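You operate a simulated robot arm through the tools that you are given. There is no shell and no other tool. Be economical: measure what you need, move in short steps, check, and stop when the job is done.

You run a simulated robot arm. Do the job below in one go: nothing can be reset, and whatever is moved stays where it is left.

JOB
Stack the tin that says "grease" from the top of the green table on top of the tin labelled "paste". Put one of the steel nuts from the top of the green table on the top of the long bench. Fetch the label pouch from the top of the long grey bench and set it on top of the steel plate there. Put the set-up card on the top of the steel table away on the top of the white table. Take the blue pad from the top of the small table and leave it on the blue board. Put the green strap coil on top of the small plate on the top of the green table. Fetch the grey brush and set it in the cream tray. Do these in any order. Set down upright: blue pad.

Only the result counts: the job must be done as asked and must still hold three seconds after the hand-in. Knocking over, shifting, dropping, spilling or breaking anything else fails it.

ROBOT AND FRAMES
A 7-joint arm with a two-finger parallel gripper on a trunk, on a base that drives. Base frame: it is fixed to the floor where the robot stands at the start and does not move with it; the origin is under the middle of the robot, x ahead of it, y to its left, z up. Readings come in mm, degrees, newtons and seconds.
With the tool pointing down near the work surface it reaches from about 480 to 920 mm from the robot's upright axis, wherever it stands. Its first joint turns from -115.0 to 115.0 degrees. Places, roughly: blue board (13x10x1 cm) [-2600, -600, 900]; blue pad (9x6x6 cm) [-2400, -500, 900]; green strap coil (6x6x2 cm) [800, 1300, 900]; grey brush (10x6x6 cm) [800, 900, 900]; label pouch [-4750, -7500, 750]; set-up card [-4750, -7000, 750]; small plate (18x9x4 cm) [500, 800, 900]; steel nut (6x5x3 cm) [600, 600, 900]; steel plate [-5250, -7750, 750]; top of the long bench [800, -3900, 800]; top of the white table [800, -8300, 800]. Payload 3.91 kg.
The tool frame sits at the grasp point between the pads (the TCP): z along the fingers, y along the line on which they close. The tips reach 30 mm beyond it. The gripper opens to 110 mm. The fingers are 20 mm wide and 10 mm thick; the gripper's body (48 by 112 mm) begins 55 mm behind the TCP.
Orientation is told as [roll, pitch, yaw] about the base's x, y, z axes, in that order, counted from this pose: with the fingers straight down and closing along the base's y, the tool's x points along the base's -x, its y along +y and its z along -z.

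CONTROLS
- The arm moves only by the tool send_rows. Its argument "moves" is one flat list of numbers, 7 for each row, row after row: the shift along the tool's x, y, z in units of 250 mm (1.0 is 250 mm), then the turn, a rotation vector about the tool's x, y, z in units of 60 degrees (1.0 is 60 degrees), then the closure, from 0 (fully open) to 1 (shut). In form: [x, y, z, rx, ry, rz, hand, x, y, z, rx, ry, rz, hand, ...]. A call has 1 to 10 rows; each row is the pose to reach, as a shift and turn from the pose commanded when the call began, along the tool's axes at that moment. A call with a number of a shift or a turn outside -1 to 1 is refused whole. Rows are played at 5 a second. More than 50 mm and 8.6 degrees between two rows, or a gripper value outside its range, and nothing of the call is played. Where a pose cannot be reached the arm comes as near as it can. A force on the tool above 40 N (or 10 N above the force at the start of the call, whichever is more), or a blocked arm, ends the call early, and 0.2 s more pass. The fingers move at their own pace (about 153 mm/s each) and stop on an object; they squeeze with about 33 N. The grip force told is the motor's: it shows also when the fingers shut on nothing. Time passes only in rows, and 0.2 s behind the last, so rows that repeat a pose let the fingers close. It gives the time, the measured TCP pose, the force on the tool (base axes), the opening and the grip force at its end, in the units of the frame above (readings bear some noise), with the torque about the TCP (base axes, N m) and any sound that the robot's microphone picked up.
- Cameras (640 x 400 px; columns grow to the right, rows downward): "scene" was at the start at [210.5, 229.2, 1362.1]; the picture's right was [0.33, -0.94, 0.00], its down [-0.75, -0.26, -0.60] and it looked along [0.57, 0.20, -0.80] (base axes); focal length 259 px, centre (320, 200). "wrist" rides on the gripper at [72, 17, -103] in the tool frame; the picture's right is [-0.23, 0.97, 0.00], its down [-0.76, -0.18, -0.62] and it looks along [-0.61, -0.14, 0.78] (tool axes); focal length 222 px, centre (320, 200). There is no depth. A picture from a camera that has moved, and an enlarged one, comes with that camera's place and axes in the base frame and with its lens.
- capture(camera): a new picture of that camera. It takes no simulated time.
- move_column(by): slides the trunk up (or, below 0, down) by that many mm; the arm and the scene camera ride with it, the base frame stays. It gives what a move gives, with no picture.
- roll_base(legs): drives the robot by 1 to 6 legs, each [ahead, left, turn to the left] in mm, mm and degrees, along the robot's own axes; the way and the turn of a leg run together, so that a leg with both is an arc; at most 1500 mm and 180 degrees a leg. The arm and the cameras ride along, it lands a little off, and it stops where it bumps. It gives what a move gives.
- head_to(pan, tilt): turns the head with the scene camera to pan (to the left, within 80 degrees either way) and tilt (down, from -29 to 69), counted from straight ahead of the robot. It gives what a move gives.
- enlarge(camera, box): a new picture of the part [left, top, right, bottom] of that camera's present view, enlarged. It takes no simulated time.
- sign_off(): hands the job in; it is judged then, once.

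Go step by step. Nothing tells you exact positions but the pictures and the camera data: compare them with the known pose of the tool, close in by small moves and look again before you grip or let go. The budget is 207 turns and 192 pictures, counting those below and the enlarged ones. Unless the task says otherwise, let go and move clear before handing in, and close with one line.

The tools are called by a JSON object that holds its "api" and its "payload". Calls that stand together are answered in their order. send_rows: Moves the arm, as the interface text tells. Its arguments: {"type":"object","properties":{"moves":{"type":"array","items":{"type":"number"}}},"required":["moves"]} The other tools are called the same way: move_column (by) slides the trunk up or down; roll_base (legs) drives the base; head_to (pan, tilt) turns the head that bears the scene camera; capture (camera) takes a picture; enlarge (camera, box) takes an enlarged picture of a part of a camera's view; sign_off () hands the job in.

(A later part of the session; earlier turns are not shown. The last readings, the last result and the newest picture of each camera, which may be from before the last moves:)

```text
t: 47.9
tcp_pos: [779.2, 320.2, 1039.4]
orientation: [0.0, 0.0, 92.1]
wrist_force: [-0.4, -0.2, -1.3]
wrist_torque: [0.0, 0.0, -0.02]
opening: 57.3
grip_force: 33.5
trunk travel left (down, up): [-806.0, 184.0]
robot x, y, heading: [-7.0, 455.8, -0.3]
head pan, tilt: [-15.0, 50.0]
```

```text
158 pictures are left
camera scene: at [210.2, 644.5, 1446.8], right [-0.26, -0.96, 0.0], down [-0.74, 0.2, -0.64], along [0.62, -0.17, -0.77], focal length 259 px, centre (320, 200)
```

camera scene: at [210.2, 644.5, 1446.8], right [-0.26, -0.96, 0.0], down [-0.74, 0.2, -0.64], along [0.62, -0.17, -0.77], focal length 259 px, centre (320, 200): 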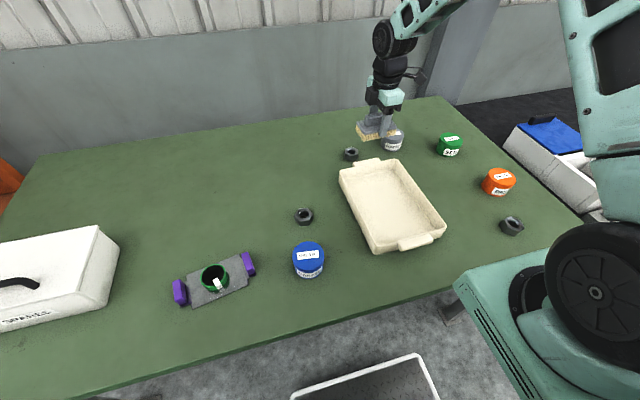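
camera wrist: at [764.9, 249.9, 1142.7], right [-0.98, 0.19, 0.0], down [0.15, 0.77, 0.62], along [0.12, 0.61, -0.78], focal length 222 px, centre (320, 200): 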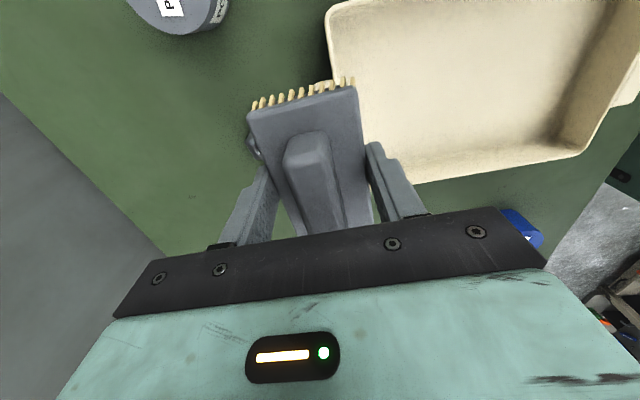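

The tray spans about x 475–770, y 225–430, centre (628,328). I carry the brush over its centre and lower it.

{"api": "send_rows", "payload": {"moves": [-0.012, 0.15, 0, 0, 0, 0, 1, -0.025, 0.3, 0, 0, 0, 0, 1, -0.037, 0.45, 0, 0, 0, 0, 1, -0.05, 0.594, 0, 0, 0, 0, 1, -0.05, 0.594, 0, 0, 0, 0, 1]}}

{"api": "move_column", "payload": {"by": -110}}

{"api": "capture", "payload": {"camera": "wrist"}}

{"api": "enlarge", "payload": {"camera": "scene", "box": [300, 80, 480, 260]}}

```text
t: 49.1
tcp_pos: [629.2, 328.0, 1038.3]
orientation: [0.0, -0.1, 92.0]
wrist_force: [-0.6, 0.6, -0.7]
wrist_torque: [0.02, 0.0, -0.01]
opening: 57.4
grip_force: 33.4
trunk travel left (down, up): [-806.0, 184.0]
robot x, y, heading: [-4.0, 458.8, -0.5]
head pan, tilt: [-15.0, 50.0]
```

```text
t: 50.5
tcp_pos: [630.5, 329.0, 928.8]
orientation: [0.0, 0.1, 92.0]
wrist_force: [-1.0, 0.2, -1.6]
wrist_torque: [-0.01, 0.01, -0.03]
opening: 57.5
grip_force: 33.0
trunk travel left (down, up): [-696.0, 294.0]
robot x, y, heading: [-4.0, 461.8, -0.5]
head pan, tilt: [-15.0, 50.0]
```

```text
157 pictures are left
camera wrist: at [616.0, 257.1, 1031.9], right [-0.98, 0.19, 0.0], down [0.15, 0.77, 0.62], along [0.12, 0.61, -0.78], focal length 222 px, centre (320, 200)
```

wrist: 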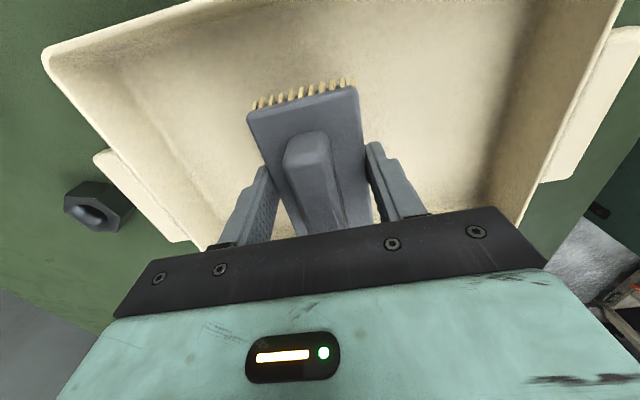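

```text
2.22 times, centred on (390, 170) of scene
camera zoom: at [210.2, 644.4, 1336.9], right [-0.26, -0.96, 0.0], down [-0.74, 0.2, -0.64], along [0.62, -0.17, -0.77], focal length 575 px, centre (164, 267)
```

zoom: 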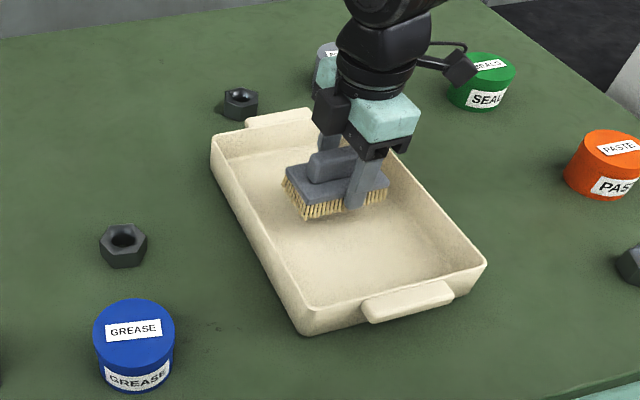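

The brush hangs inside the tray. I lower in small steps until it touches.

{"api": "send_rows", "payload": {"moves": [0, 0, 0.05, 0, 0, 0, 1, 0, 0, 0.1, 0, 0, 0, 1]}}

{"api": "send_rows", "payload": {"moves": [0, 0, 0.008, 0, 0, 0, 1, 0, 0, 0.016, 0, 0, 0, 1, 0, 0, 0.024, 0, 0, 0, 1, 0, 0, 0.032, 0, 0, 0, 1]}}

```text
t: 51.1
tcp_pos: [630.1, 327.6, 903.3]
orientation: [0.0, 0.0, 92.1]
wrist_force: [1.3, -0.6, -0.7]
wrist_torque: [-0.01, -0.03, 0.0]
opening: 57.1
grip_force: 33.4
trunk travel left (down, up): [-696.0, 294.0]
robot x, y, heading: [-3.1, 461.9, -0.2]
head pan, tilt: [-15.0, 50.0]
```

```text
t: 52.1
tcp_pos: [629.5, 328.8, 896.1]
orientation: [0.1, 0.0, 92.1]
wrist_force: [-0.4, -0.5, -1.1]
wrist_torque: [0.01, -0.02, 0.03]
opening: 57.3
grip_force: 33.2
trunk travel left (down, up): [-696.0, 294.0]
robot x, y, heading: [-7.1, 462.1, -0.2]
head pan, tilt: [-15.0, 50.0]
```

{"api": "send_rows", "payload": {"moves": [0, 0, 0.006, 0, 0, 0, 1, 0, 0, 0.012, 0, 0, 0, 1, 0, 0, 0.018, 0, 0, 0, 1]}}

```text
t: 52.9
tcp_pos: [628.8, 327.4, 893.2]
orientation: [-0.1, 0.0, 92.2]
wrist_force: [-5.2, -2.4, 28.5]
wrist_torque: [-0.06, 0.16, 0.08]
opening: 57.4
grip_force: 32.7
trunk travel left (down, up): [-696.0, 294.0]
robot x, y, heading: [-2.5, 459.8, -0.4]
head pan, tilt: [-15.0, 50.0]
```

The brush touches the tray floor (28 N). I ease, open and rise.

{"api": "send_rows", "payload": {"moves": [0, 0, -0.006, 0, 0, 0, 1, 0, 0, -0.006, 0, 0, 0, 0, 0, 0, -0.006, 0, 0, 0, 0, 0, 0, -0.006, 0, 0, 0, 0, 0, 0, -0.15, 0, 0, 0, 0, 0, 0, -0.3, 0, 0, 0, 0, 0, 0, -0.45, 0, 0, 0, 0, 0, 0, -0.55, 0, 0, 0, 0]}}

{"api": "capture", "payload": {"camera": "scene"}}

```text
t: 54.7
tcp_pos: [628.2, 328.0, 1029.3]
orientation: [0.1, 0.0, 92.2]
wrist_force: [0.7, 1.1, -0.7]
wrist_torque: [0.01, 0.04, 0.01]
opening: 110.3
grip_force: 0.1
trunk travel left (down, up): [-696.0, 294.0]
robot x, y, heading: [-5.6, 463.4, -0.4]
head pan, tilt: [-15.0, 50.0]
```

```text
155 pictures are left
camera scene: at [210.4, 644.4, 1336.8], right [-0.26, -0.96, 0.0], down [-0.74, 0.2, -0.64], along [0.62, -0.17, -0.77], focal length 259 px, centre (320, 200)
```

scene: 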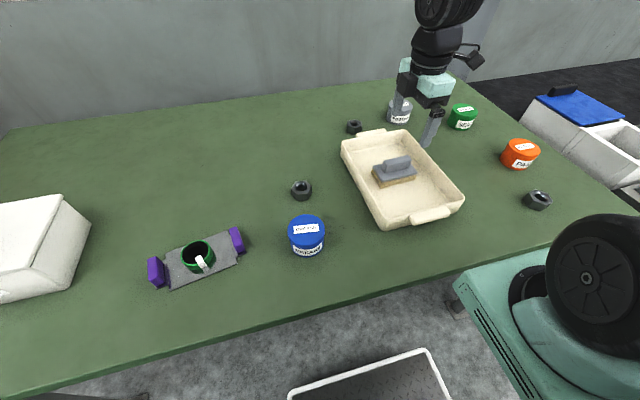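

Brush is in the tray. Next the blue GREASE tin at about (503,594).

{"api": "send_rows", "payload": {"moves": [-0.15, 0.065, 0, 0, 0, 0, 0, -0.3, 0.13, 0, 0, 0, 0, 0, -0.45, 0.195, 0, 0, 0, 0, 0, -0.6, 0.26, 0, 0, 0, 0, 0, -0.75, 0.325, 0, 0, 0, 0, 0, -0.9, 0.39, 0, 0, 0, 0, 0, -1.0, 0.46, 0, 0, 0, 0, 0]}}

{"api": "capture", "payload": {"camera": "wrist"}}

{"api": "enlarge", "payload": {"camera": "scene", "box": [220, 140, 380, 280]}}

```text
t: 56.3
tcp_pos: [505.0, 574.6, 1029.5]
orientation: [0.1, 0.1, 92.1]
wrist_force: [0.1, 0.0, -0.8]
wrist_torque: [0.03, 0.04, -0.03]
opening: 110.0
grip_force: 0.1
trunk travel left (down, up): [-696.0, 294.0]
robot x, y, heading: [-6.3, 457.1, -0.3]
head pan, tilt: [-15.0, 50.0]
```

```text
154 pictures are left
camera wrist: at [491.8, 502.3, 1132.4], right [-0.98, 0.19, 0.0], down [0.15, 0.77, 0.62], along [0.12, 0.61, -0.78], focal length 222 px, centre (320, 200)
```

wrist: 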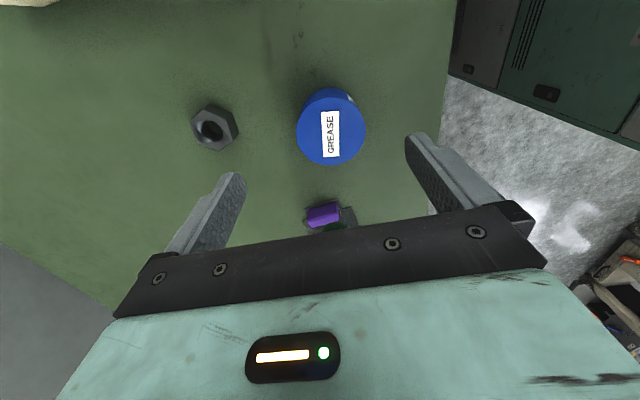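

```text
2.86 times, centred on (300, 210) of scene
camera zoom: at [210.2, 644.1, 1336.9], right [-0.26, -0.96, 0.0], down [-0.74, 0.2, -0.64], along [0.62, -0.17, -0.77], focal length 739 px, centre (377, 171)
```

zoom: 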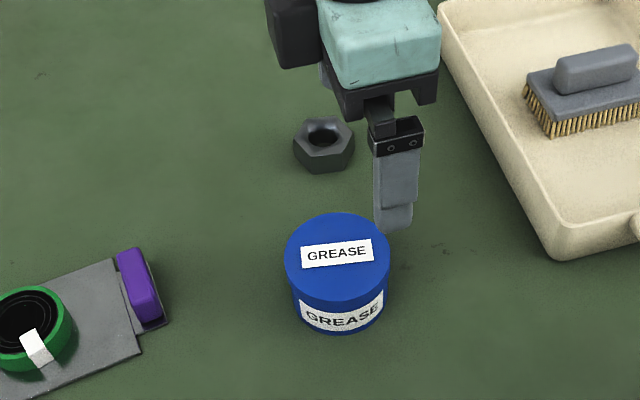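

GREASE tin centre ≈ (499,594), top ≈ 903, about 71 mm across. I centre, descend to z≈890 and grip.

{"api": "send_rows", "payload": {"moves": [-0.04, 0.01, 0.17, 0, 0, 0, 0, -0.079, 0.021, 0.35, 0, 0, 0, 0]}}

{"api": "capture", "payload": {"camera": "wrist"}}

```text
t: 56.9
tcp_pos: [500.9, 593.7, 940.7]
orientation: [0.1, 0.0, 92.1]
wrist_force: [0.5, 0.8, 0.8]
wrist_torque: [0.03, -0.04, 0.01]
opening: 110.1
grip_force: 0.1
trunk travel left (down, up): [-696.0, 294.0]
robot x, y, heading: [-5.6, 462.7, -0.1]
head pan, tilt: [-15.0, 50.0]
```

```text
152 pictures are left
camera wrist: at [487.1, 521.7, 1043.2], right [-0.98, 0.19, 0.0], down [0.15, 0.77, 0.62], along [0.12, 0.61, -0.78], focal length 222 px, centre (320, 200)
```

wrist: 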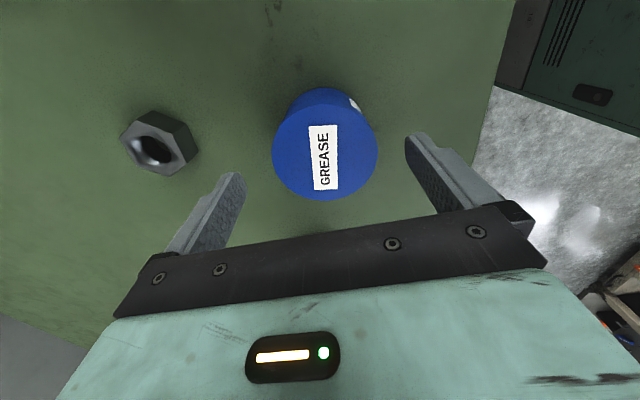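

{"api": "send_rows", "payload": {"moves": [0.008, 0.01, 0.1, 0, 0, 0, 0, 0.008, 0.01, 0.2, 0, 0, 0, 0, 0.008, 0.01, 0.2, 0, 0, 0, 1, 0.008, 0.01, 0.2, 0, 0, 0, 1, 0.008, 0.01, 0.2, 0, 0, 0, 1, 0.008, 0.01, 0.2, 0, 0, 0, 1]}}

{"api": "capture", "payload": {"camera": "wrist"}}

```text
t: 58.3
tcp_pos: [497.0, 592.1, 888.2]
orientation: [0.1, 0.1, 92.1]
wrist_force: [-0.6, 0.0, 0.1]
wrist_torque: [-0.06, -0.01, 0.01]
opening: 71.3
grip_force: 32.9
trunk travel left (down, up): [-696.0, 294.0]
robot x, y, heading: [-5.5, 457.6, -0.3]
head pan, tilt: [-15.0, 50.0]
```

```text
151 pictures are left
camera wrist: at [483.0, 520.5, 992.6], right [-0.98, 0.19, 0.0], down [0.15, 0.77, 0.62], along [0.12, 0.61, -0.78], focal length 222 px, centre (320, 200)
```

wrist: 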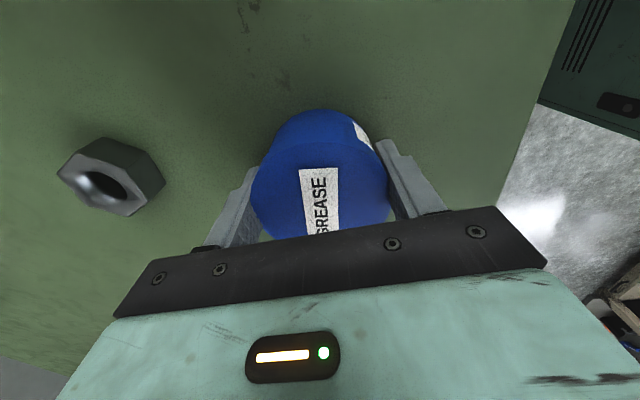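

GREASE held. I lift, drive right about 350 mm, then look at the PASTE tin.

{"api": "move_column", "payload": {"by": 190}}

{"api": "roll_base", "payload": {"legs": [[0, -350, 0]]}}

{"api": "head_to", "payload": {"pan": -25, "tilt": 50}}

{"api": "capture", "payload": {"camera": "scene"}}

```text
t: 60.4
tcp_pos: [496.4, 593.0, 1077.8]
orientation: [0.0, 0.0, 92.1]
wrist_force: [-0.5, -1.0, -2.2]
wrist_torque: [-0.03, -0.02, 0.02]
opening: 71.4
grip_force: 33.1
trunk travel left (down, up): [-886.0, 104.0]
robot x, y, heading: [-1.1, 456.4, -0.4]
head pan, tilt: [-15.0, 50.0]
```

```text
t: 62.7
tcp_pos: [495.0, 242.1, 1079.1]
orientation: [0.1, 0.1, 92.4]
wrist_force: [-0.4, 0.8, -2.6]
wrist_torque: [0.0, 0.01, 0.0]
opening: 70.9
grip_force: 33.1
trunk travel left (down, up): [-886.0, 104.0]
robot x, y, heading: [-4.3, 108.7, -0.2]
head pan, tilt: [-15.0, 50.0]
```

```text
t: 63.4
tcp_pos: [495.0, 241.8, 1080.1]
orientation: [0.0, 0.1, 92.3]
wrist_force: [0.0, 0.0, -2.5]
wrist_torque: [-0.01, 0.02, -0.01]
opening: 71.3
grip_force: 32.8
trunk travel left (down, up): [-886.0, 104.0]
robot x, y, heading: [-9.0, 106.1, 0.1]
head pan, tilt: [-25.0, 50.0]
```

```text
150 pictures are left
camera scene: at [204.1, 281.1, 1526.8], right [-0.42, -0.91, 0.0], down [-0.69, 0.32, -0.64], along [0.58, -0.27, -0.77], focal length 259 px, centre (320, 200)
```

scene: 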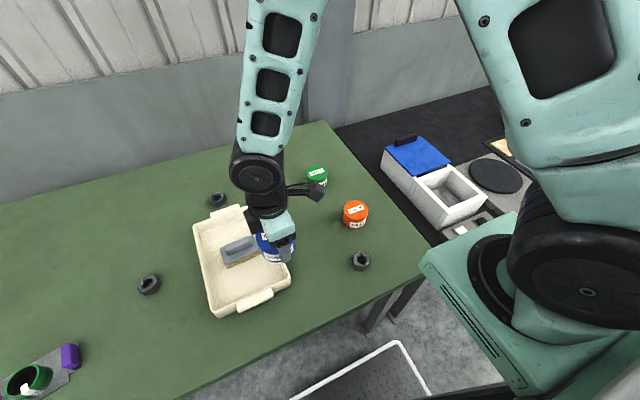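

PASTE seen at about (597,-22). I go to (598,40) first and look with the wrist camera.

{"api": "send_rows", "payload": {"moves": [0.165, -0.076, 0, 0, 0, 0, 1, 0.33, -0.152, 0, 0, 0, 0, 1, 0.495, -0.228, 0, 0, 0, 0, 1, 0.66, -0.304, 0, 0, 0, 0, 1, 0.824, -0.38, 0, 0, 0, 0, 1]}}

{"api": "move_column", "payload": {"by": -70}}

{"api": "capture", "payload": {"camera": "wrist"}}

{"api": "capture", "payload": {"camera": "scene"}}

```text
t: 64.6
tcp_pos: [597.8, 40.9, 1078.7]
orientation: [0.1, 0.0, 92.3]
wrist_force: [0.1, 0.5, -3.2]
wrist_torque: [-0.06, 0.01, -0.03]
opening: 71.0
grip_force: 33.1
trunk travel left (down, up): [-886.0, 104.0]
robot x, y, heading: [-5.5, 108.3, -0.1]
head pan, tilt: [-25.0, 50.0]
```

```text
t: 65.7
tcp_pos: [598.4, 40.7, 1010.2]
orientation: [0.1, 0.0, 92.3]
wrist_force: [0.0, -0.3, -3.2]
wrist_torque: [0.02, 0.04, 0.04]
opening: 71.0
grip_force: 33.1
trunk travel left (down, up): [-816.0, 174.0]
robot x, y, heading: [-8.8, 114.9, -0.5]
head pan, tilt: [-25.0, 50.0]
```

```text
149 pictures are left
camera wrist: at [584.4, -31.5, 1112.0], right [-0.98, 0.19, 0.0], down [0.15, 0.77, 0.62], along [0.12, 0.61, -0.78], focal length 222 px, centre (320, 200)
```

wrist: 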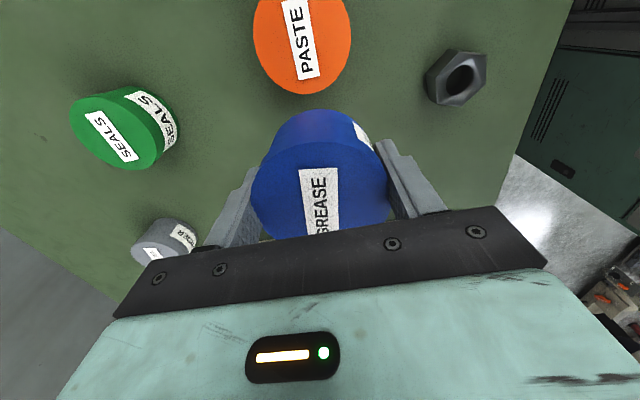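

```text
148 pictures are left
camera scene: at [204.1, 281.0, 1456.8], right [-0.42, -0.91, 0.0], down [-0.69, 0.33, -0.64], along [0.58, -0.27, -0.77], focal length 259 px, centre (320, 200)
```

scene: 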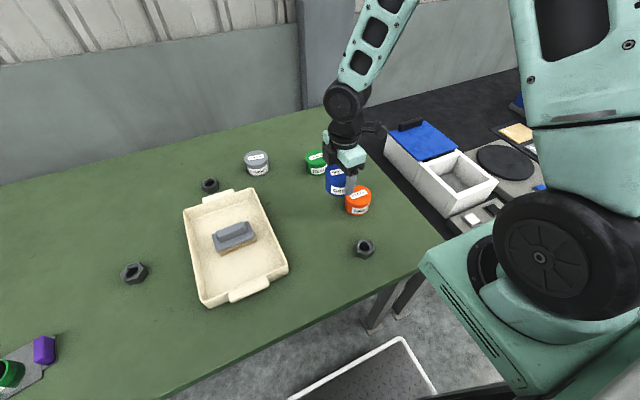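

PASTE centre refined to (598.5,-24.5). I move the grease tin above it and lower to just above contact.

{"api": "send_rows", "payload": {"moves": [0.13, 0.005, 0, 0, 0, 0, 1, 0.259, 0.0104, 0, 0, 0, 0, 1, 0.259, 0.0104, 0.1, 0, 0, 0, 1, 0.259, 0.0104, 0.2, 0, 0, 0, 1, 0.259, 0.0104, 0.2, 0, 0, 0, 1]}}

{"api": "enlarge", "payload": {"camera": "scene", "box": [300, 120, 440, 260]}}

{"api": "capture", "payload": {"camera": "wrist"}}

```text
t: 66.9
tcp_pos: [598.4, -26.0, 958.3]
orientation: [0.0, 0.0, 92.1]
wrist_force: [0.0, -0.4, -3.8]
wrist_torque: [-0.02, -0.02, 0.02]
opening: 71.0
grip_force: 32.8
trunk travel left (down, up): [-816.0, 174.0]
robot x, y, heading: [-7.5, 111.0, -0.1]
head pan, tilt: [-25.0, 50.0]
```

```text
2.86 times, centred on (370, 190) of scene
camera zoom: at [204.1, 281.0, 1456.8], right [-0.42, -0.91, 0.0], down [-0.69, 0.33, -0.64], along [0.58, -0.27, -0.77], focal length 739 px, centre (177, 229)
```

zoom: 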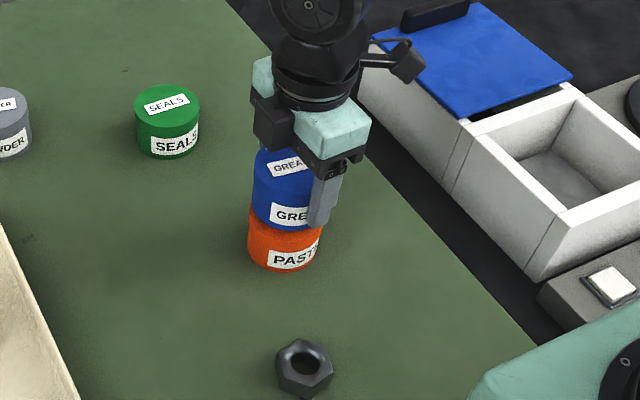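

```text
146 pictures are left
camera wrist: at [585.2, -98.4, 1060.9], right [-0.98, 0.19, 0.0], down [0.15, 0.77, 0.62], along [0.12, 0.61, -0.78], focal length 222 px, centre (320, 200)
```

wrist: 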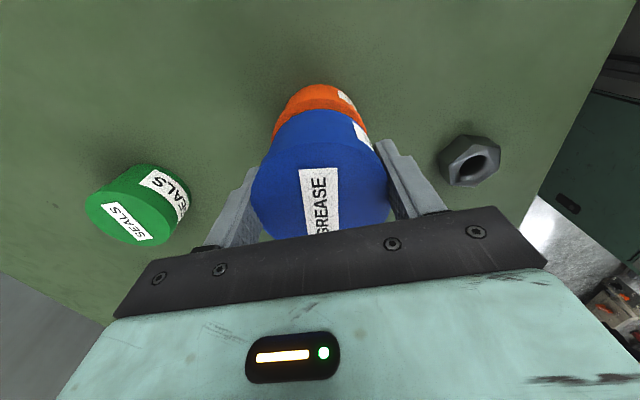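

Aligned. I lower in 2 mm steps until contact.

{"api": "send_rows", "payload": {"moves": [0, -0.004, 0.03, 0, 0, 0, 1, 0, -0.004, 0.044, 0, 0, 0, 1, 0, -0.004, 0.052, 0, 0, 0, 1, 0, -0.004, 0.06, 0, 0, 0, 1, 0, -0.004, 0.068, 0, 0, 0, 1, 0, -0.004, 0.076, 0, 0, 0, 1]}}

```text
t: 68.3
tcp_pos: [598.9, -25.1, 941.6]
orientation: [-0.2, 0.1, 92.3]
wrist_force: [-1.6, 0.1, 20.6]
wrist_torque: [0.04, 0.4, -0.02]
opening: 71.4
grip_force: 33.0
trunk travel left (down, up): [-816.0, 174.0]
robot x, y, heading: [-5.7, 109.4, 0.1]
head pan, tilt: [-25.0, 50.0]
```

Contact (20 N) at the expected height. I release and rise.

{"api": "send_rows", "payload": {"moves": [0, 0, -0.004, 0, 0, 0, 1, 0, 0, -0.004, 0, 0, 0, 0.2, 0, 0, -0.004, 0, 0, 0, 0, 0, 0, -0.004, 0, 0, 0, 0, 0, 0, -0.15, 0, 0, 0, 0, 0, 0, -0.3, 0, 0, 0, 0, 0, 0, -0.45, 0, 0, 0, 0]}}

{"api": "capture", "payload": {"camera": "wrist"}}

{"api": "capture", "payload": {"camera": "scene"}}

```text
t: 69.9
tcp_pos: [598.1, -25.1, 1052.4]
orientation: [0.1, 0.1, 92.3]
wrist_force: [0.9, -0.4, -0.3]
wrist_torque: [-0.01, 0.01, 0.02]
opening: 109.7
grip_force: 0.3
trunk travel left (down, up): [-816.0, 174.0]
robot x, y, heading: [-9.5, 109.3, -0.0]
head pan, tilt: [-25.0, 50.0]
```

```text
145 pictures are left
camera wrist: at [585.6, -96.7, 1154.7], right [-0.98, 0.19, 0.0], down [0.15, 0.77, 0.62], along [0.12, 0.61, -0.78], focal length 222 px, centre (320, 200)
```

wrist: 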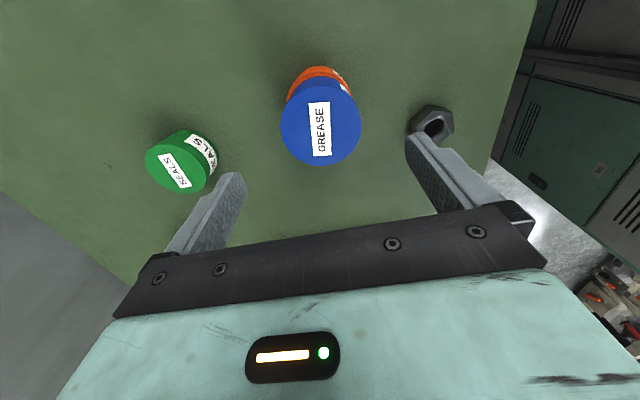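

```text
144 pictures are left
camera scene: at [204.4, 281.1, 1456.7], right [-0.42, -0.91, 0.0], down [-0.69, 0.32, -0.64], along [0.58, -0.27, -0.77], focal length 259 px, centre (320, 200)
```

scene: 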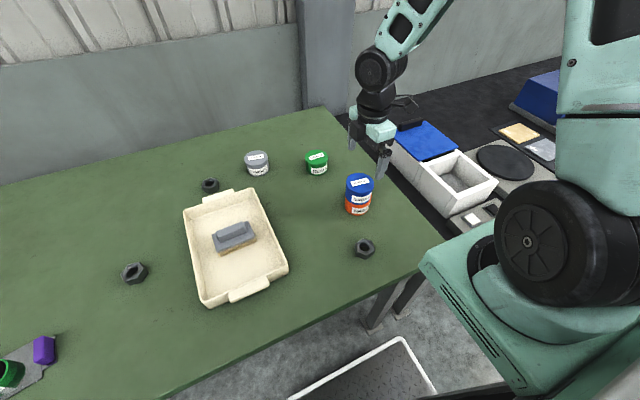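

The stack stands well. Next a nut, the near one at about (455,38); I back the base off a little and look from above.

{"api": "roll_base", "payload": {"legs": [[-100, 0, 0]]}}

{"api": "send_rows", "payload": {"moves": [-0.13, 0.1, 0, 0, 0, 0, 0, -0.25, 0.18, 0, 0, 0, 0, 0, -0.25, 0.18, 0.1, 0, 0, 0, 0]}}

{"api": "capture", "payload": {"camera": "wrist"}}

{"api": "enlarge", "payload": {"camera": "scene", "box": [280, 160, 440, 300]}}

```text
t: 71.0
tcp_pos: [496.3, -25.4, 1052.4]
orientation: [-0.1, 0.0, 92.3]
wrist_force: [0.6, 0.0, 0.7]
wrist_torque: [-0.01, -0.03, 0.04]
opening: 110.0
grip_force: 0.1
trunk travel left (down, up): [-816.0, 174.0]
robot x, y, heading: [-111.6, 106.3, 0.1]
head pan, tilt: [-25.0, 50.0]
```

```text
t: 71.8
tcp_pos: [448.5, 37.9, 1027.1]
orientation: [0.0, -0.1, 92.3]
wrist_force: [0.0, -0.4, 0.2]
wrist_torque: [-0.01, -0.04, -0.01]
opening: 110.2
grip_force: 0.1
trunk travel left (down, up): [-816.0, 174.0]
robot x, y, heading: [-108.4, 109.7, 0.1]
head pan, tilt: [-25.0, 50.0]
```

```text
143 pictures are left
camera wrist: at [434.2, -34.2, 1131.5], right [-0.98, 0.19, 0.0], down [0.15, 0.77, 0.62], along [0.12, 0.61, -0.78], focal length 222 px, centre (320, 200)
```

wrist: 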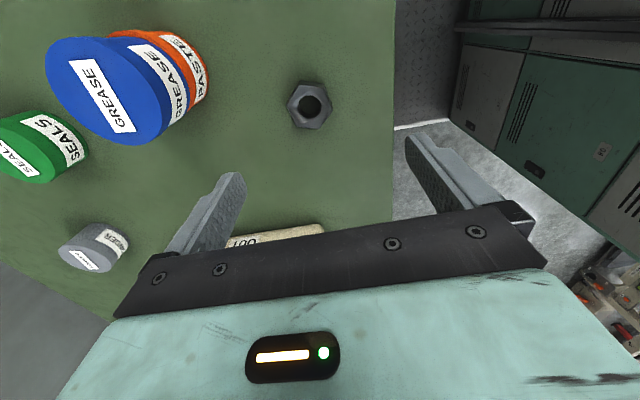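

```text
2.86 times, centred on (360, 230) of scene
camera zoom: at [101.1, 281.1, 1457.0], right [-0.42, -0.91, 0.0], down [-0.69, 0.32, -0.64], along [0.58, -0.27, -0.77], focal length 739 px, centre (206, 114)
```

zoom: 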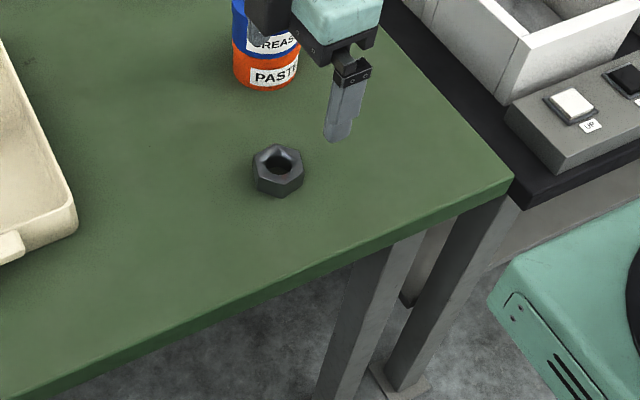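

{"api": "enlarge", "payload": {"camera": "wrist", "box": [270, 60, 350, 140]}}

```text
5.00 times, centred on (310, 100) of wrist
camera zoom: at [434.2, -34.2, 1131.5], right [-0.98, 0.19, 0.0], down [0.15, 0.77, 0.62], along [0.12, 0.61, -0.78], focal length 1111 px, centre (370, 700)
```

zoom: 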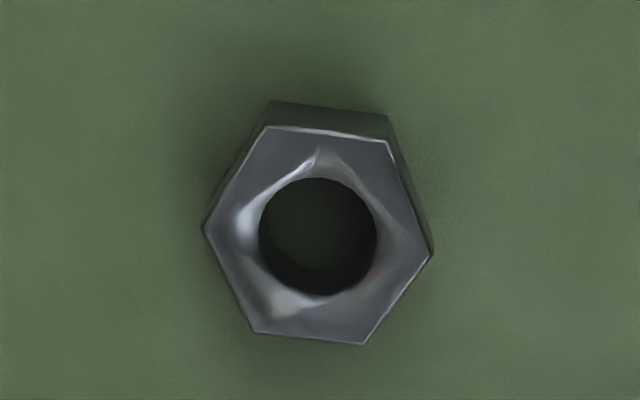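

Nut centre ≈ (459,34.5); a pair of flats faces 12.7° off x, so I turn 10.4°. I descend to z≈940 and check.

{"api": "send_rows", "payload": {"moves": [0.008, -0.022, 0.12, 0, 0, -0.09, 0, 0.015, -0.044, 0.24, 0, 0, -0.173, 0, 0.015, -0.044, 0.34, 0, 0, -0.173, 0]}}

{"api": "capture", "payload": {"camera": "wrist"}}

```text
t: 72.6
tcp_pos: [460.5, 33.9, 941.1]
orientation: [0.1, 0.1, 102.9]
wrist_force: [-0.5, 0.4, -0.2]
wrist_torque: [0.01, -0.04, -0.01]
opening: 109.9
grip_force: 0.1
trunk travel left (down, up): [-816.0, 174.0]
robot x, y, heading: [-112.0, 111.0, -0.1]
head pan, tilt: [-25.0, 50.0]
```

```text
140 pictures are left
camera wrist: at [460.6, -39.1, 1044.6], right [-1.0, 0.01, 0.0], down [0.0, 0.78, 0.62], along [0.0, 0.62, -0.78], focal length 222 px, centre (320, 200)
```

wrist: 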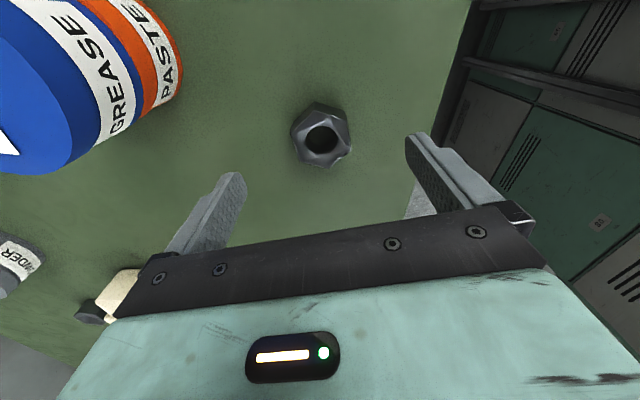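

{"api": "send_rows", "payload": {"moves": [0.008, 0, 0.12, 0, 0, 0, 0, 0.008, 0, 0.228, 0, 0, 0, 0, 0.008, 0, 0.228, 0, 0, 0, 1, 0.008, 0, 0.228, 0, 0, 0, 1, 0.008, 0, 0.228, 0, 0, 0, 1, 0.008, 0, 0.228, 0, 0, 0, 1]}}

{"api": "capture", "payload": {"camera": "wrist"}}

```text
t: 74.0
tcp_pos: [459.7, 30.9, 882.8]
orientation: [-0.1, 0.2, 102.7]
wrist_force: [0.6, -0.8, 2.6]
wrist_torque: [-0.03, -0.11, -0.01]
opening: 45.3
grip_force: 33.2
trunk travel left (down, up): [-816.0, 174.0]
robot x, y, heading: [-111.0, 105.8, -0.1]
head pan, tilt: [-25.0, 50.0]
```

```text
139 pictures are left
camera wrist: at [459.3, -41.2, 986.3], right [-1.0, 0.01, 0.0], down [0.01, 0.78, 0.62], along [0.0, 0.62, -0.78], focal length 222 px, centre (320, 200)
```

wrist: 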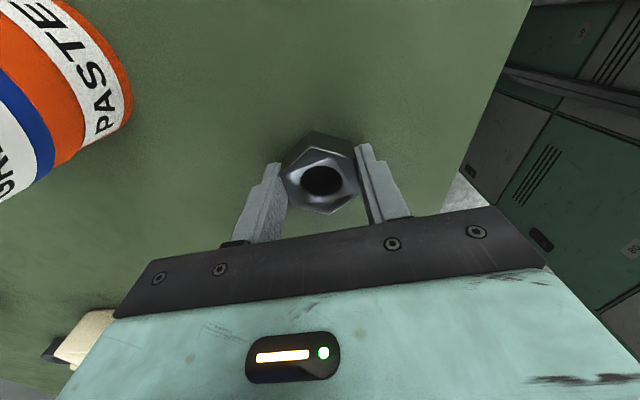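

Nut held. I lift, back away from the table and look to the right for the driving path.

{"api": "move_column", "payload": {"by": 170}}

{"api": "roll_base", "payload": {"legs": [[-500, 0, 0]]}}

{"api": "head_to", "payload": {"pan": -70, "tilt": 25}}

{"api": "capture", "payload": {"camera": "scene"}}

{"api": "head_to", "payload": {"pan": -10, "tilt": 30}}

{"api": "capture", "payload": {"camera": "scene"}}

```text
t: 75.9
tcp_pos: [459.3, 31.4, 1053.2]
orientation: [0.0, 0.0, 102.7]
wrist_force: [-0.2, -0.3, -3.0]
wrist_torque: [-0.03, 0.02, 0.01]
opening: 45.4
grip_force: 33.3
trunk travel left (down, up): [-986.0, 4.0]
robot x, y, heading: [-106.4, 109.6, 0.2]
head pan, tilt: [-25.0, 50.0]
```

```text
t: 78.9
tcp_pos: [-45.7, 32.8, 1053.2]
orientation: [0.1, 0.0, 102.6]
wrist_force: [-0.1, -0.3, -2.3]
wrist_torque: [0.0, 0.0, 0.02]
opening: 45.1
grip_force: 33.1
trunk travel left (down, up): [-986.0, 4.0]
robot x, y, heading: [-614.5, 112.2, -0.4]
head pan, tilt: [-25.0, 50.0]
```

```text
t: 80.0
tcp_pos: [-44.7, 31.6, 1054.5]
orientation: [0.0, 0.0, 102.6]
wrist_force: [0.1, -0.4, -1.7]
wrist_torque: [0.0, -0.01, -0.01]
opening: 45.6
grip_force: 33.5
trunk travel left (down, up): [-986.0, 4.0]
robot x, y, heading: [-612.7, 112.0, -0.3]
head pan, tilt: [-70.0, 25.0]
```

```text
138 pictures are left
camera scene: at [-441.0, 228.1, 1664.3], right [-0.94, -0.34, 0.0], down [-0.14, 0.4, -0.91], along [0.31, -0.85, -0.42], focal length 259 px, centre (320, 200)
```

scene: 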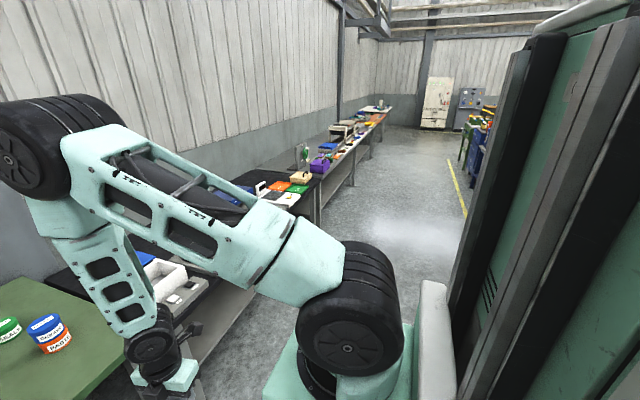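

```text
t: 81.3
tcp_pos: [-45.0, 31.4, 1053.3]
orientation: [0.0, 0.0, 102.6]
wrist_force: [0.1, 0.0, -2.0]
wrist_torque: [0.0, 0.02, 0.0]
opening: 45.3
grip_force: 33.2
trunk travel left (down, up): [-986.0, 4.0]
robot x, y, heading: [-617.6, 112.2, -0.6]
head pan, tilt: [-10.0, 30.0]
```

```text
137 pictures are left
camera scene: at [-383.3, 298.7, 1656.4], right [-0.18, -0.98, 0.0], down [-0.49, 0.09, -0.87], along [0.85, -0.15, -0.5], focal length 259 px, centre (320, 200)
```

scene: 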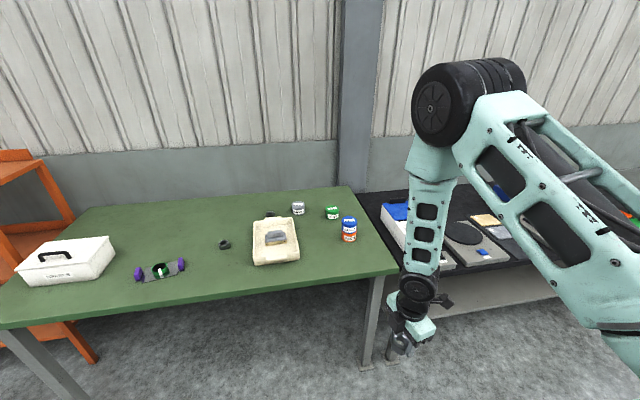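

A corridor runs to -y between the long bench and green lockers. I move forward a bit, turn right to face -y and look ahead.

{"api": "roll_base", "payload": {"legs": [[450, 0, 0], [0, 0, -89.5]]}}

{"api": "head_to", "payload": {"pan": 0, "tilt": 25}}

{"api": "capture", "payload": {"camera": "scene"}}

{"api": "head_to", "payload": {"pan": 50, "tilt": 25}}

{"api": "capture", "payload": {"camera": "scene"}}

```text
t: 87.9
tcp_pos: [-249.2, -458.3, 1053.4]
orientation: [0.1, 0.1, 11.7]
wrist_force: [0.3, -0.2, -2.2]
wrist_torque: [0.01, 0.02, 0.0]
opening: 45.5
grip_force: 33.3
trunk travel left (down, up): [-986.0, 4.0]
robot x, y, heading: [-159.3, 105.8, -91.1]
head pan, tilt: [-10.0, 30.0]
```

```text
t: 88.6
tcp_pos: [-249.6, -459.2, 1053.7]
orientation: [-0.1, 0.0, 11.6]
wrist_force: [0.1, 0.2, -1.2]
wrist_torque: [-0.01, 0.02, 0.0]
opening: 45.4
grip_force: 32.7
trunk travel left (down, up): [-986.0, 4.0]
robot x, y, heading: [-163.1, 108.2, -91.3]
head pan, tilt: [0.0, 25.0]
```

```text
136 pictures are left
camera scene: at [36.5, -130.3, 1664.3], right [-1.0, 0.02, 0.0], down [0.01, 0.42, -0.91], along [-0.02, -0.91, -0.42], focal length 259 px, centre (320, 200)
```

scene: 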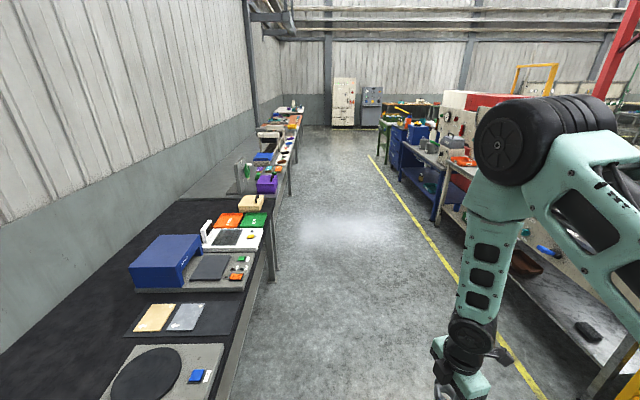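

```text
t: 89.8
tcp_pos: [-250.0, -460.2, 1052.9]
orientation: [0.1, 0.0, 11.6]
wrist_force: [0.5, 0.7, -2.3]
wrist_torque: [0.0, 0.01, -0.01]
opening: 45.3
grip_force: 33.0
trunk travel left (down, up): [-986.0, 4.0]
robot x, y, heading: [-161.6, 107.2, -91.1]
head pan, tilt: [50.0, 25.0]
```

```text
135 pictures are left
camera scene: at [107.7, -98.7, 1664.3], right [-0.66, -0.75, 0.0], down [-0.32, 0.28, -0.91], along [0.68, -0.6, -0.42], focal length 259 px, centre (320, 200)
```

scene: 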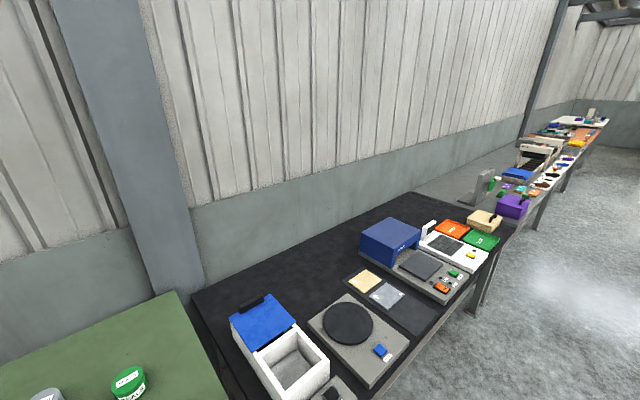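

The corridor ahead is clear. I drive ahead 3 m and look at the benches.

{"api": "roll_base", "payload": {"legs": [[1500, 0, 1.2], [1500, 0, 0]]}}

{"api": "head_to", "payload": {"pan": 45, "tilt": 30}}

{"api": "capture", "payload": {"camera": "scene"}}

{"api": "head_to", "payload": {"pan": -40, "tilt": 25}}

{"api": "capture", "payload": {"camera": "scene"}}

```text
t: 104.2
tcp_pos: [-288.4, -3456.3, 1053.0]
orientation: [-0.1, 0.0, 11.4]
wrist_force: [0.1, -0.2, -3.0]
wrist_torque: [0.0, -0.01, 0.01]
opening: 45.3
grip_force: 33.1
trunk travel left (down, up): [-986.0, 4.0]
robot x, y, heading: [-195.8, -2890.0, -91.4]
head pan, tilt: [50.0, 25.0]
```

```text
t: 104.9
tcp_pos: [-288.4, -3457.9, 1053.2]
orientation: [0.0, -0.1, 11.4]
wrist_force: [0.8, -0.2, -2.5]
wrist_torque: [0.02, -0.03, -0.02]
opening: 45.3
grip_force: 32.4
trunk travel left (down, up): [-986.0, 4.0]
robot x, y, heading: [-195.9, -2891.2, -91.3]
head pan, tilt: [45.0, 30.0]
```

```text
134 pictures are left
camera scene: at [64.5, -3103.4, 1656.4], right [-0.72, -0.69, 0.0], down [-0.34, 0.36, -0.87], along [0.6, -0.63, -0.5], focal length 259 px, centre (320, 200)
```

scene: 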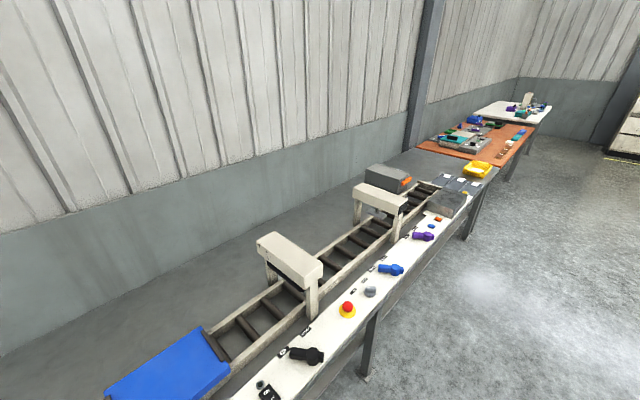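

```text
t: 106.5
tcp_pos: [-287.8, -3457.7, 1051.7]
orientation: [0.0, -0.1, 11.4]
wrist_force: [-0.9, -0.7, -2.2]
wrist_torque: [-0.02, 0.04, 0.02]
opening: 45.4
grip_force: 33.5
trunk travel left (down, up): [-986.0, 4.0]
robot x, y, heading: [-202.3, -2891.0, -91.4]
head pan, tilt: [-40.0, 25.0]
```

```text
133 pictures are left
camera scene: at [-58.8, -3107.0, 1664.3], right [-0.75, 0.66, 0.0], down [0.28, 0.32, -0.91], along [-0.6, -0.68, -0.42], focal length 259 px, centre (320, 200)
```

scene: 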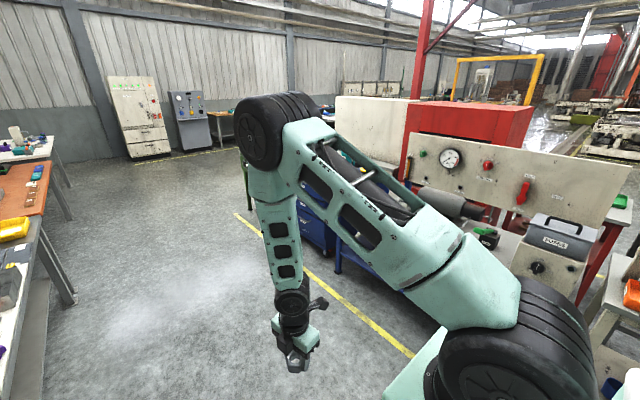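

The long bench (grey, with conveyor) runs to about y≈-5540; free grey surface lies past the conveyor around (770,-5150). I drive there and face it.

{"api": "roll_base", "payload": {"legs": [[1200, 0, 1.4], [1050, 0, 0], [0, 0, 90]]}}

{"api": "head_to", "payload": {"pan": 0, "tilt": 35}}

{"api": "capture", "payload": {"camera": "scene"}}

```text
t: 121.3
tcp_pos: [339.0, -5202.6, 1053.5]
orientation: [0.0, 0.0, 102.8]
wrist_force: [-0.8, 0.5, -1.7]
wrist_torque: [0.04, -0.01, -0.03]
opening: 45.2
grip_force: 32.9
trunk travel left (down, up): [-986.0, 4.0]
robot x, y, heading: [-227.9, -5128.8, 0.1]
head pan, tilt: [-40.0, 25.0]
```

```text
t: 122.4
tcp_pos: [339.5, -5202.7, 1052.0]
orientation: [0.1, 0.0, 102.8]
wrist_force: [0.0, -0.3, -2.7]
wrist_torque: [-0.03, 0.0, 0.02]
opening: 45.3
grip_force: 32.9
trunk travel left (down, up): [-986.0, 4.0]
robot x, y, heading: [-231.2, -5124.1, -0.1]
head pan, tilt: [0.0, 35.0]
```

```text
132 pictures are left
camera scene: at [-1.4, -4920.9, 1648.6], right [0.0, -1.0, 0.0], down [-0.57, 0.0, -0.82], along [0.82, 0.0, -0.57], focal length 259 px, centre (320, 200)
```

scene: 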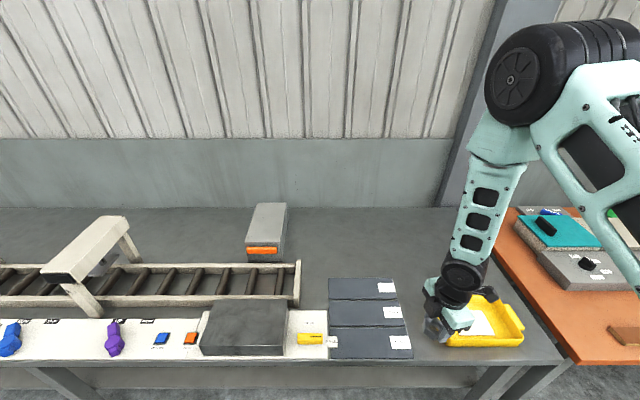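

Free grey surface spans x 690–1130 behind the dark mats near y≈-5200. I drive forward 230 and extend the arm over (790,-5200).

{"api": "roll_base", "payload": {"legs": [[230, 0, 0]]}}

{"api": "send_rows", "payload": {"moves": [0.039, -0.172, 0, 0, 0, 0, 1, 0.078, -0.343, 0, 0, 0, 0, 1, 0.117, -0.515, 0, 0, 0, 0, 1, 0.156, -0.686, 0, 0, 0, 0, 1, 0.195, -0.858, 0, 0, 0, 0, 1]}}

{"api": "move_column", "payload": {"by": -120}}

{"api": "capture", "payload": {"camera": "wrist"}}

{"api": "capture", "payload": {"camera": "scene"}}

```text
t: 124.2
tcp_pos: [571.4, -5205.9, 1052.9]
orientation: [0.0, 0.0, 102.6]
wrist_force: [0.1, 0.3, -2.4]
wrist_torque: [0.0, 0.0, -0.04]
opening: 45.4
grip_force: 34.1
trunk travel left (down, up): [-986.0, 4.0]
robot x, y, heading: [0.9, -5127.5, -0.1]
head pan, tilt: [0.0, 35.0]
```

```text
t: 125.4
tcp_pos: [791.3, -5204.4, 1052.0]
orientation: [0.1, 0.0, 102.6]
wrist_force: [0.1, 0.8, -2.1]
wrist_torque: [0.02, -0.01, 0.0]
opening: 45.1
grip_force: 33.1
trunk travel left (down, up): [-986.0, 4.0]
robot x, y, heading: [2.4, -5126.2, -0.2]
head pan, tilt: [0.0, 35.0]
```

```text
t: 126.9
tcp_pos: [791.7, -5204.2, 931.7]
orientation: [0.0, 0.0, 102.6]
wrist_force: [-0.3, -0.2, -2.0]
wrist_torque: [0.0, -0.01, 0.01]
opening: 45.2
grip_force: 32.8
trunk travel left (down, up): [-866.0, 124.0]
robot x, y, heading: [2.3, -5129.3, -0.0]
head pan, tilt: [0.0, 35.0]
```

```text
131 pictures are left
camera wrist: at [791.0, -5277.9, 1036.2], right [-1.0, 0.01, 0.0], down [0.01, 0.78, 0.62], along [0.01, 0.62, -0.78], focal length 222 px, centre (320, 200)
```

wrist: 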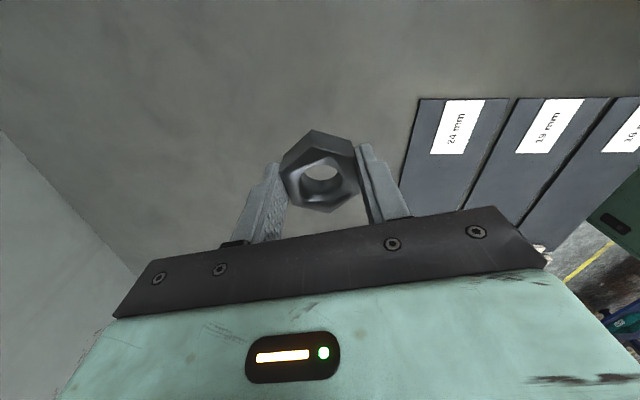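

```text
130 pictures are left
camera scene: at [233.1, -4921.9, 1528.6], right [0.0, -1.0, 0.0], down [-0.57, 0.0, -0.82], along [0.82, 0.0, -0.57], focal length 259 px, centre (320, 200)
```

scene: 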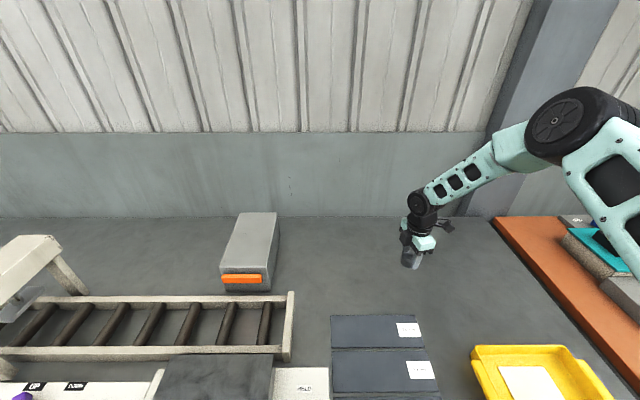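

The spot is free; the bench top seems to be around z≈770–800. I lower gradually with force checks.

{"api": "send_rows", "payload": {"moves": [0, 0, 0.1, 0, 0, 0, 1, 0, 0, 0.2, 0, 0, 0, 1, 0, 0, 0.26, 0, 0, 0, 1, 0, 0, 0.32, 0, 0, 0, 1, 0, 0, 0.36, 0, 0, 0, 1, 0, 0, 0.4, 0, 0, 0, 1]}}

{"api": "enlarge", "payload": {"camera": "scene", "box": [340, 180, 480, 340]}}

```text
t: 128.3
tcp_pos: [791.7, -5205.4, 832.6]
orientation: [-0.1, 0.0, 102.6]
wrist_force: [0.5, 0.3, -2.5]
wrist_torque: [0.0, -0.04, -0.02]
opening: 45.4
grip_force: 33.0
trunk travel left (down, up): [-866.0, 124.0]
robot x, y, heading: [3.0, -5125.5, -0.3]
head pan, tilt: [0.0, 35.0]
```

```text
2.50 times, centred on (410, 260) of scene
camera zoom: at [232.9, -4921.9, 1528.6], right [0.0, -1.0, 0.0], down [-0.57, 0.0, -0.82], along [0.82, 0.0, -0.57], focal length 646 px, centre (95, 50)
```

zoom: 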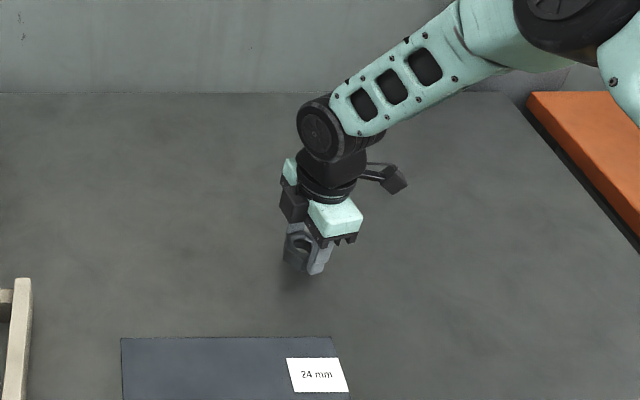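

{"api": "send_rows", "payload": {"moves": [0, 0, 0.03, 0, 0, 0, 1, 0, 0, 0.06, 0, 0, 0, 1, 0, 0, 0.075, 0, 0, 0, 1, 0, 0, 0.09, 0, 0, 0, 1, 0, 0, 0.105, 0, 0, 0, 1, 0, 0, 0.12, 0, 0, 0, 1, 0, 0, 0.135, 0, 0, 0, 1, 0, 0, 0.15, 0, 0, 0, 1]}}

```text
t: 129.6
tcp_pos: [792.2, -5204.0, 810.6]
orientation: [-0.1, 0.2, 102.6]
wrist_force: [-10.5, -1.2, 25.7]
wrist_torque: [0.1, 1.01, 0.1]
opening: 45.4
grip_force: 33.5
trunk travel left (down, up): [-866.0, 124.0]
robot x, y, heading: [2.4, -5125.0, -0.4]
head pan, tilt: [0.0, 35.0]
stopped in row 6: the force on the tool passed its limit (the readings are from after the stop); the commanded pose is now the measured one
```

Contact at TCP z≈810. I release and rise.

{"api": "send_rows", "payload": {"moves": [0, 0, -0.002, 0, 0, 0, 1, 0, 0, -0.002, 0, 0, 0, 0.4, 0, 0, -0.002, 0, 0, 0, 0.2, 0, 0, -0.002, 0, 0, 0, 0, 0, 0, -0.15, 0, 0, 0, 0, 0, 0, -0.3, 0, 0, 0, 0, 0, 0, -0.45, 0, 0, 0, 0, 0, 0, -0.6, 0, 0, 0, 0, 0, 0, -0.75, 0, 0, 0, 0, 0, 0, -0.9, 0, 0, 0, 0]}}

{"api": "capture", "payload": {"camera": "wrist"}}

{"api": "capture", "payload": {"camera": "scene"}}

```text
t: 131.8
tcp_pos: [793.8, -5204.1, 1033.2]
orientation: [-0.1, 0.1, 102.6]
wrist_force: [0.2, -0.9, -0.5]
wrist_torque: [-0.02, 0.03, -0.01]
opening: 109.7
grip_force: 0.0
trunk travel left (down, up): [-866.0, 124.0]
robot x, y, heading: [5.9, -5128.5, -0.1]
head pan, tilt: [0.0, 35.0]
```

```text
128 pictures are left
camera wrist: at [793.2, -5277.1, 1136.4], right [-1.0, 0.01, 0.0], down [0.01, 0.78, 0.62], along [0.01, 0.62, -0.78], focal length 222 px, centre (320, 200)
```

wrist: 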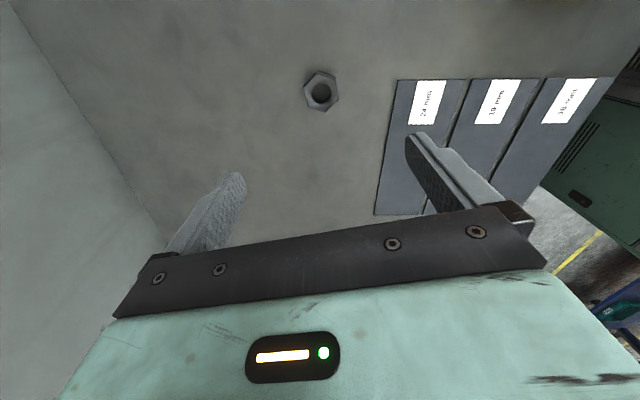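

```text
127 pictures are left
camera scene: at [233.3, -4922.0, 1528.5], right [0.0, -1.0, 0.0], down [-0.57, 0.0, -0.82], along [0.82, 0.0, -0.57], focal length 259 px, centre (320, 200)
```

scene: 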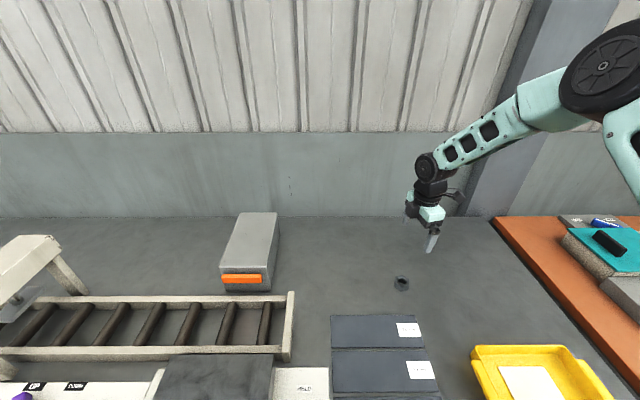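

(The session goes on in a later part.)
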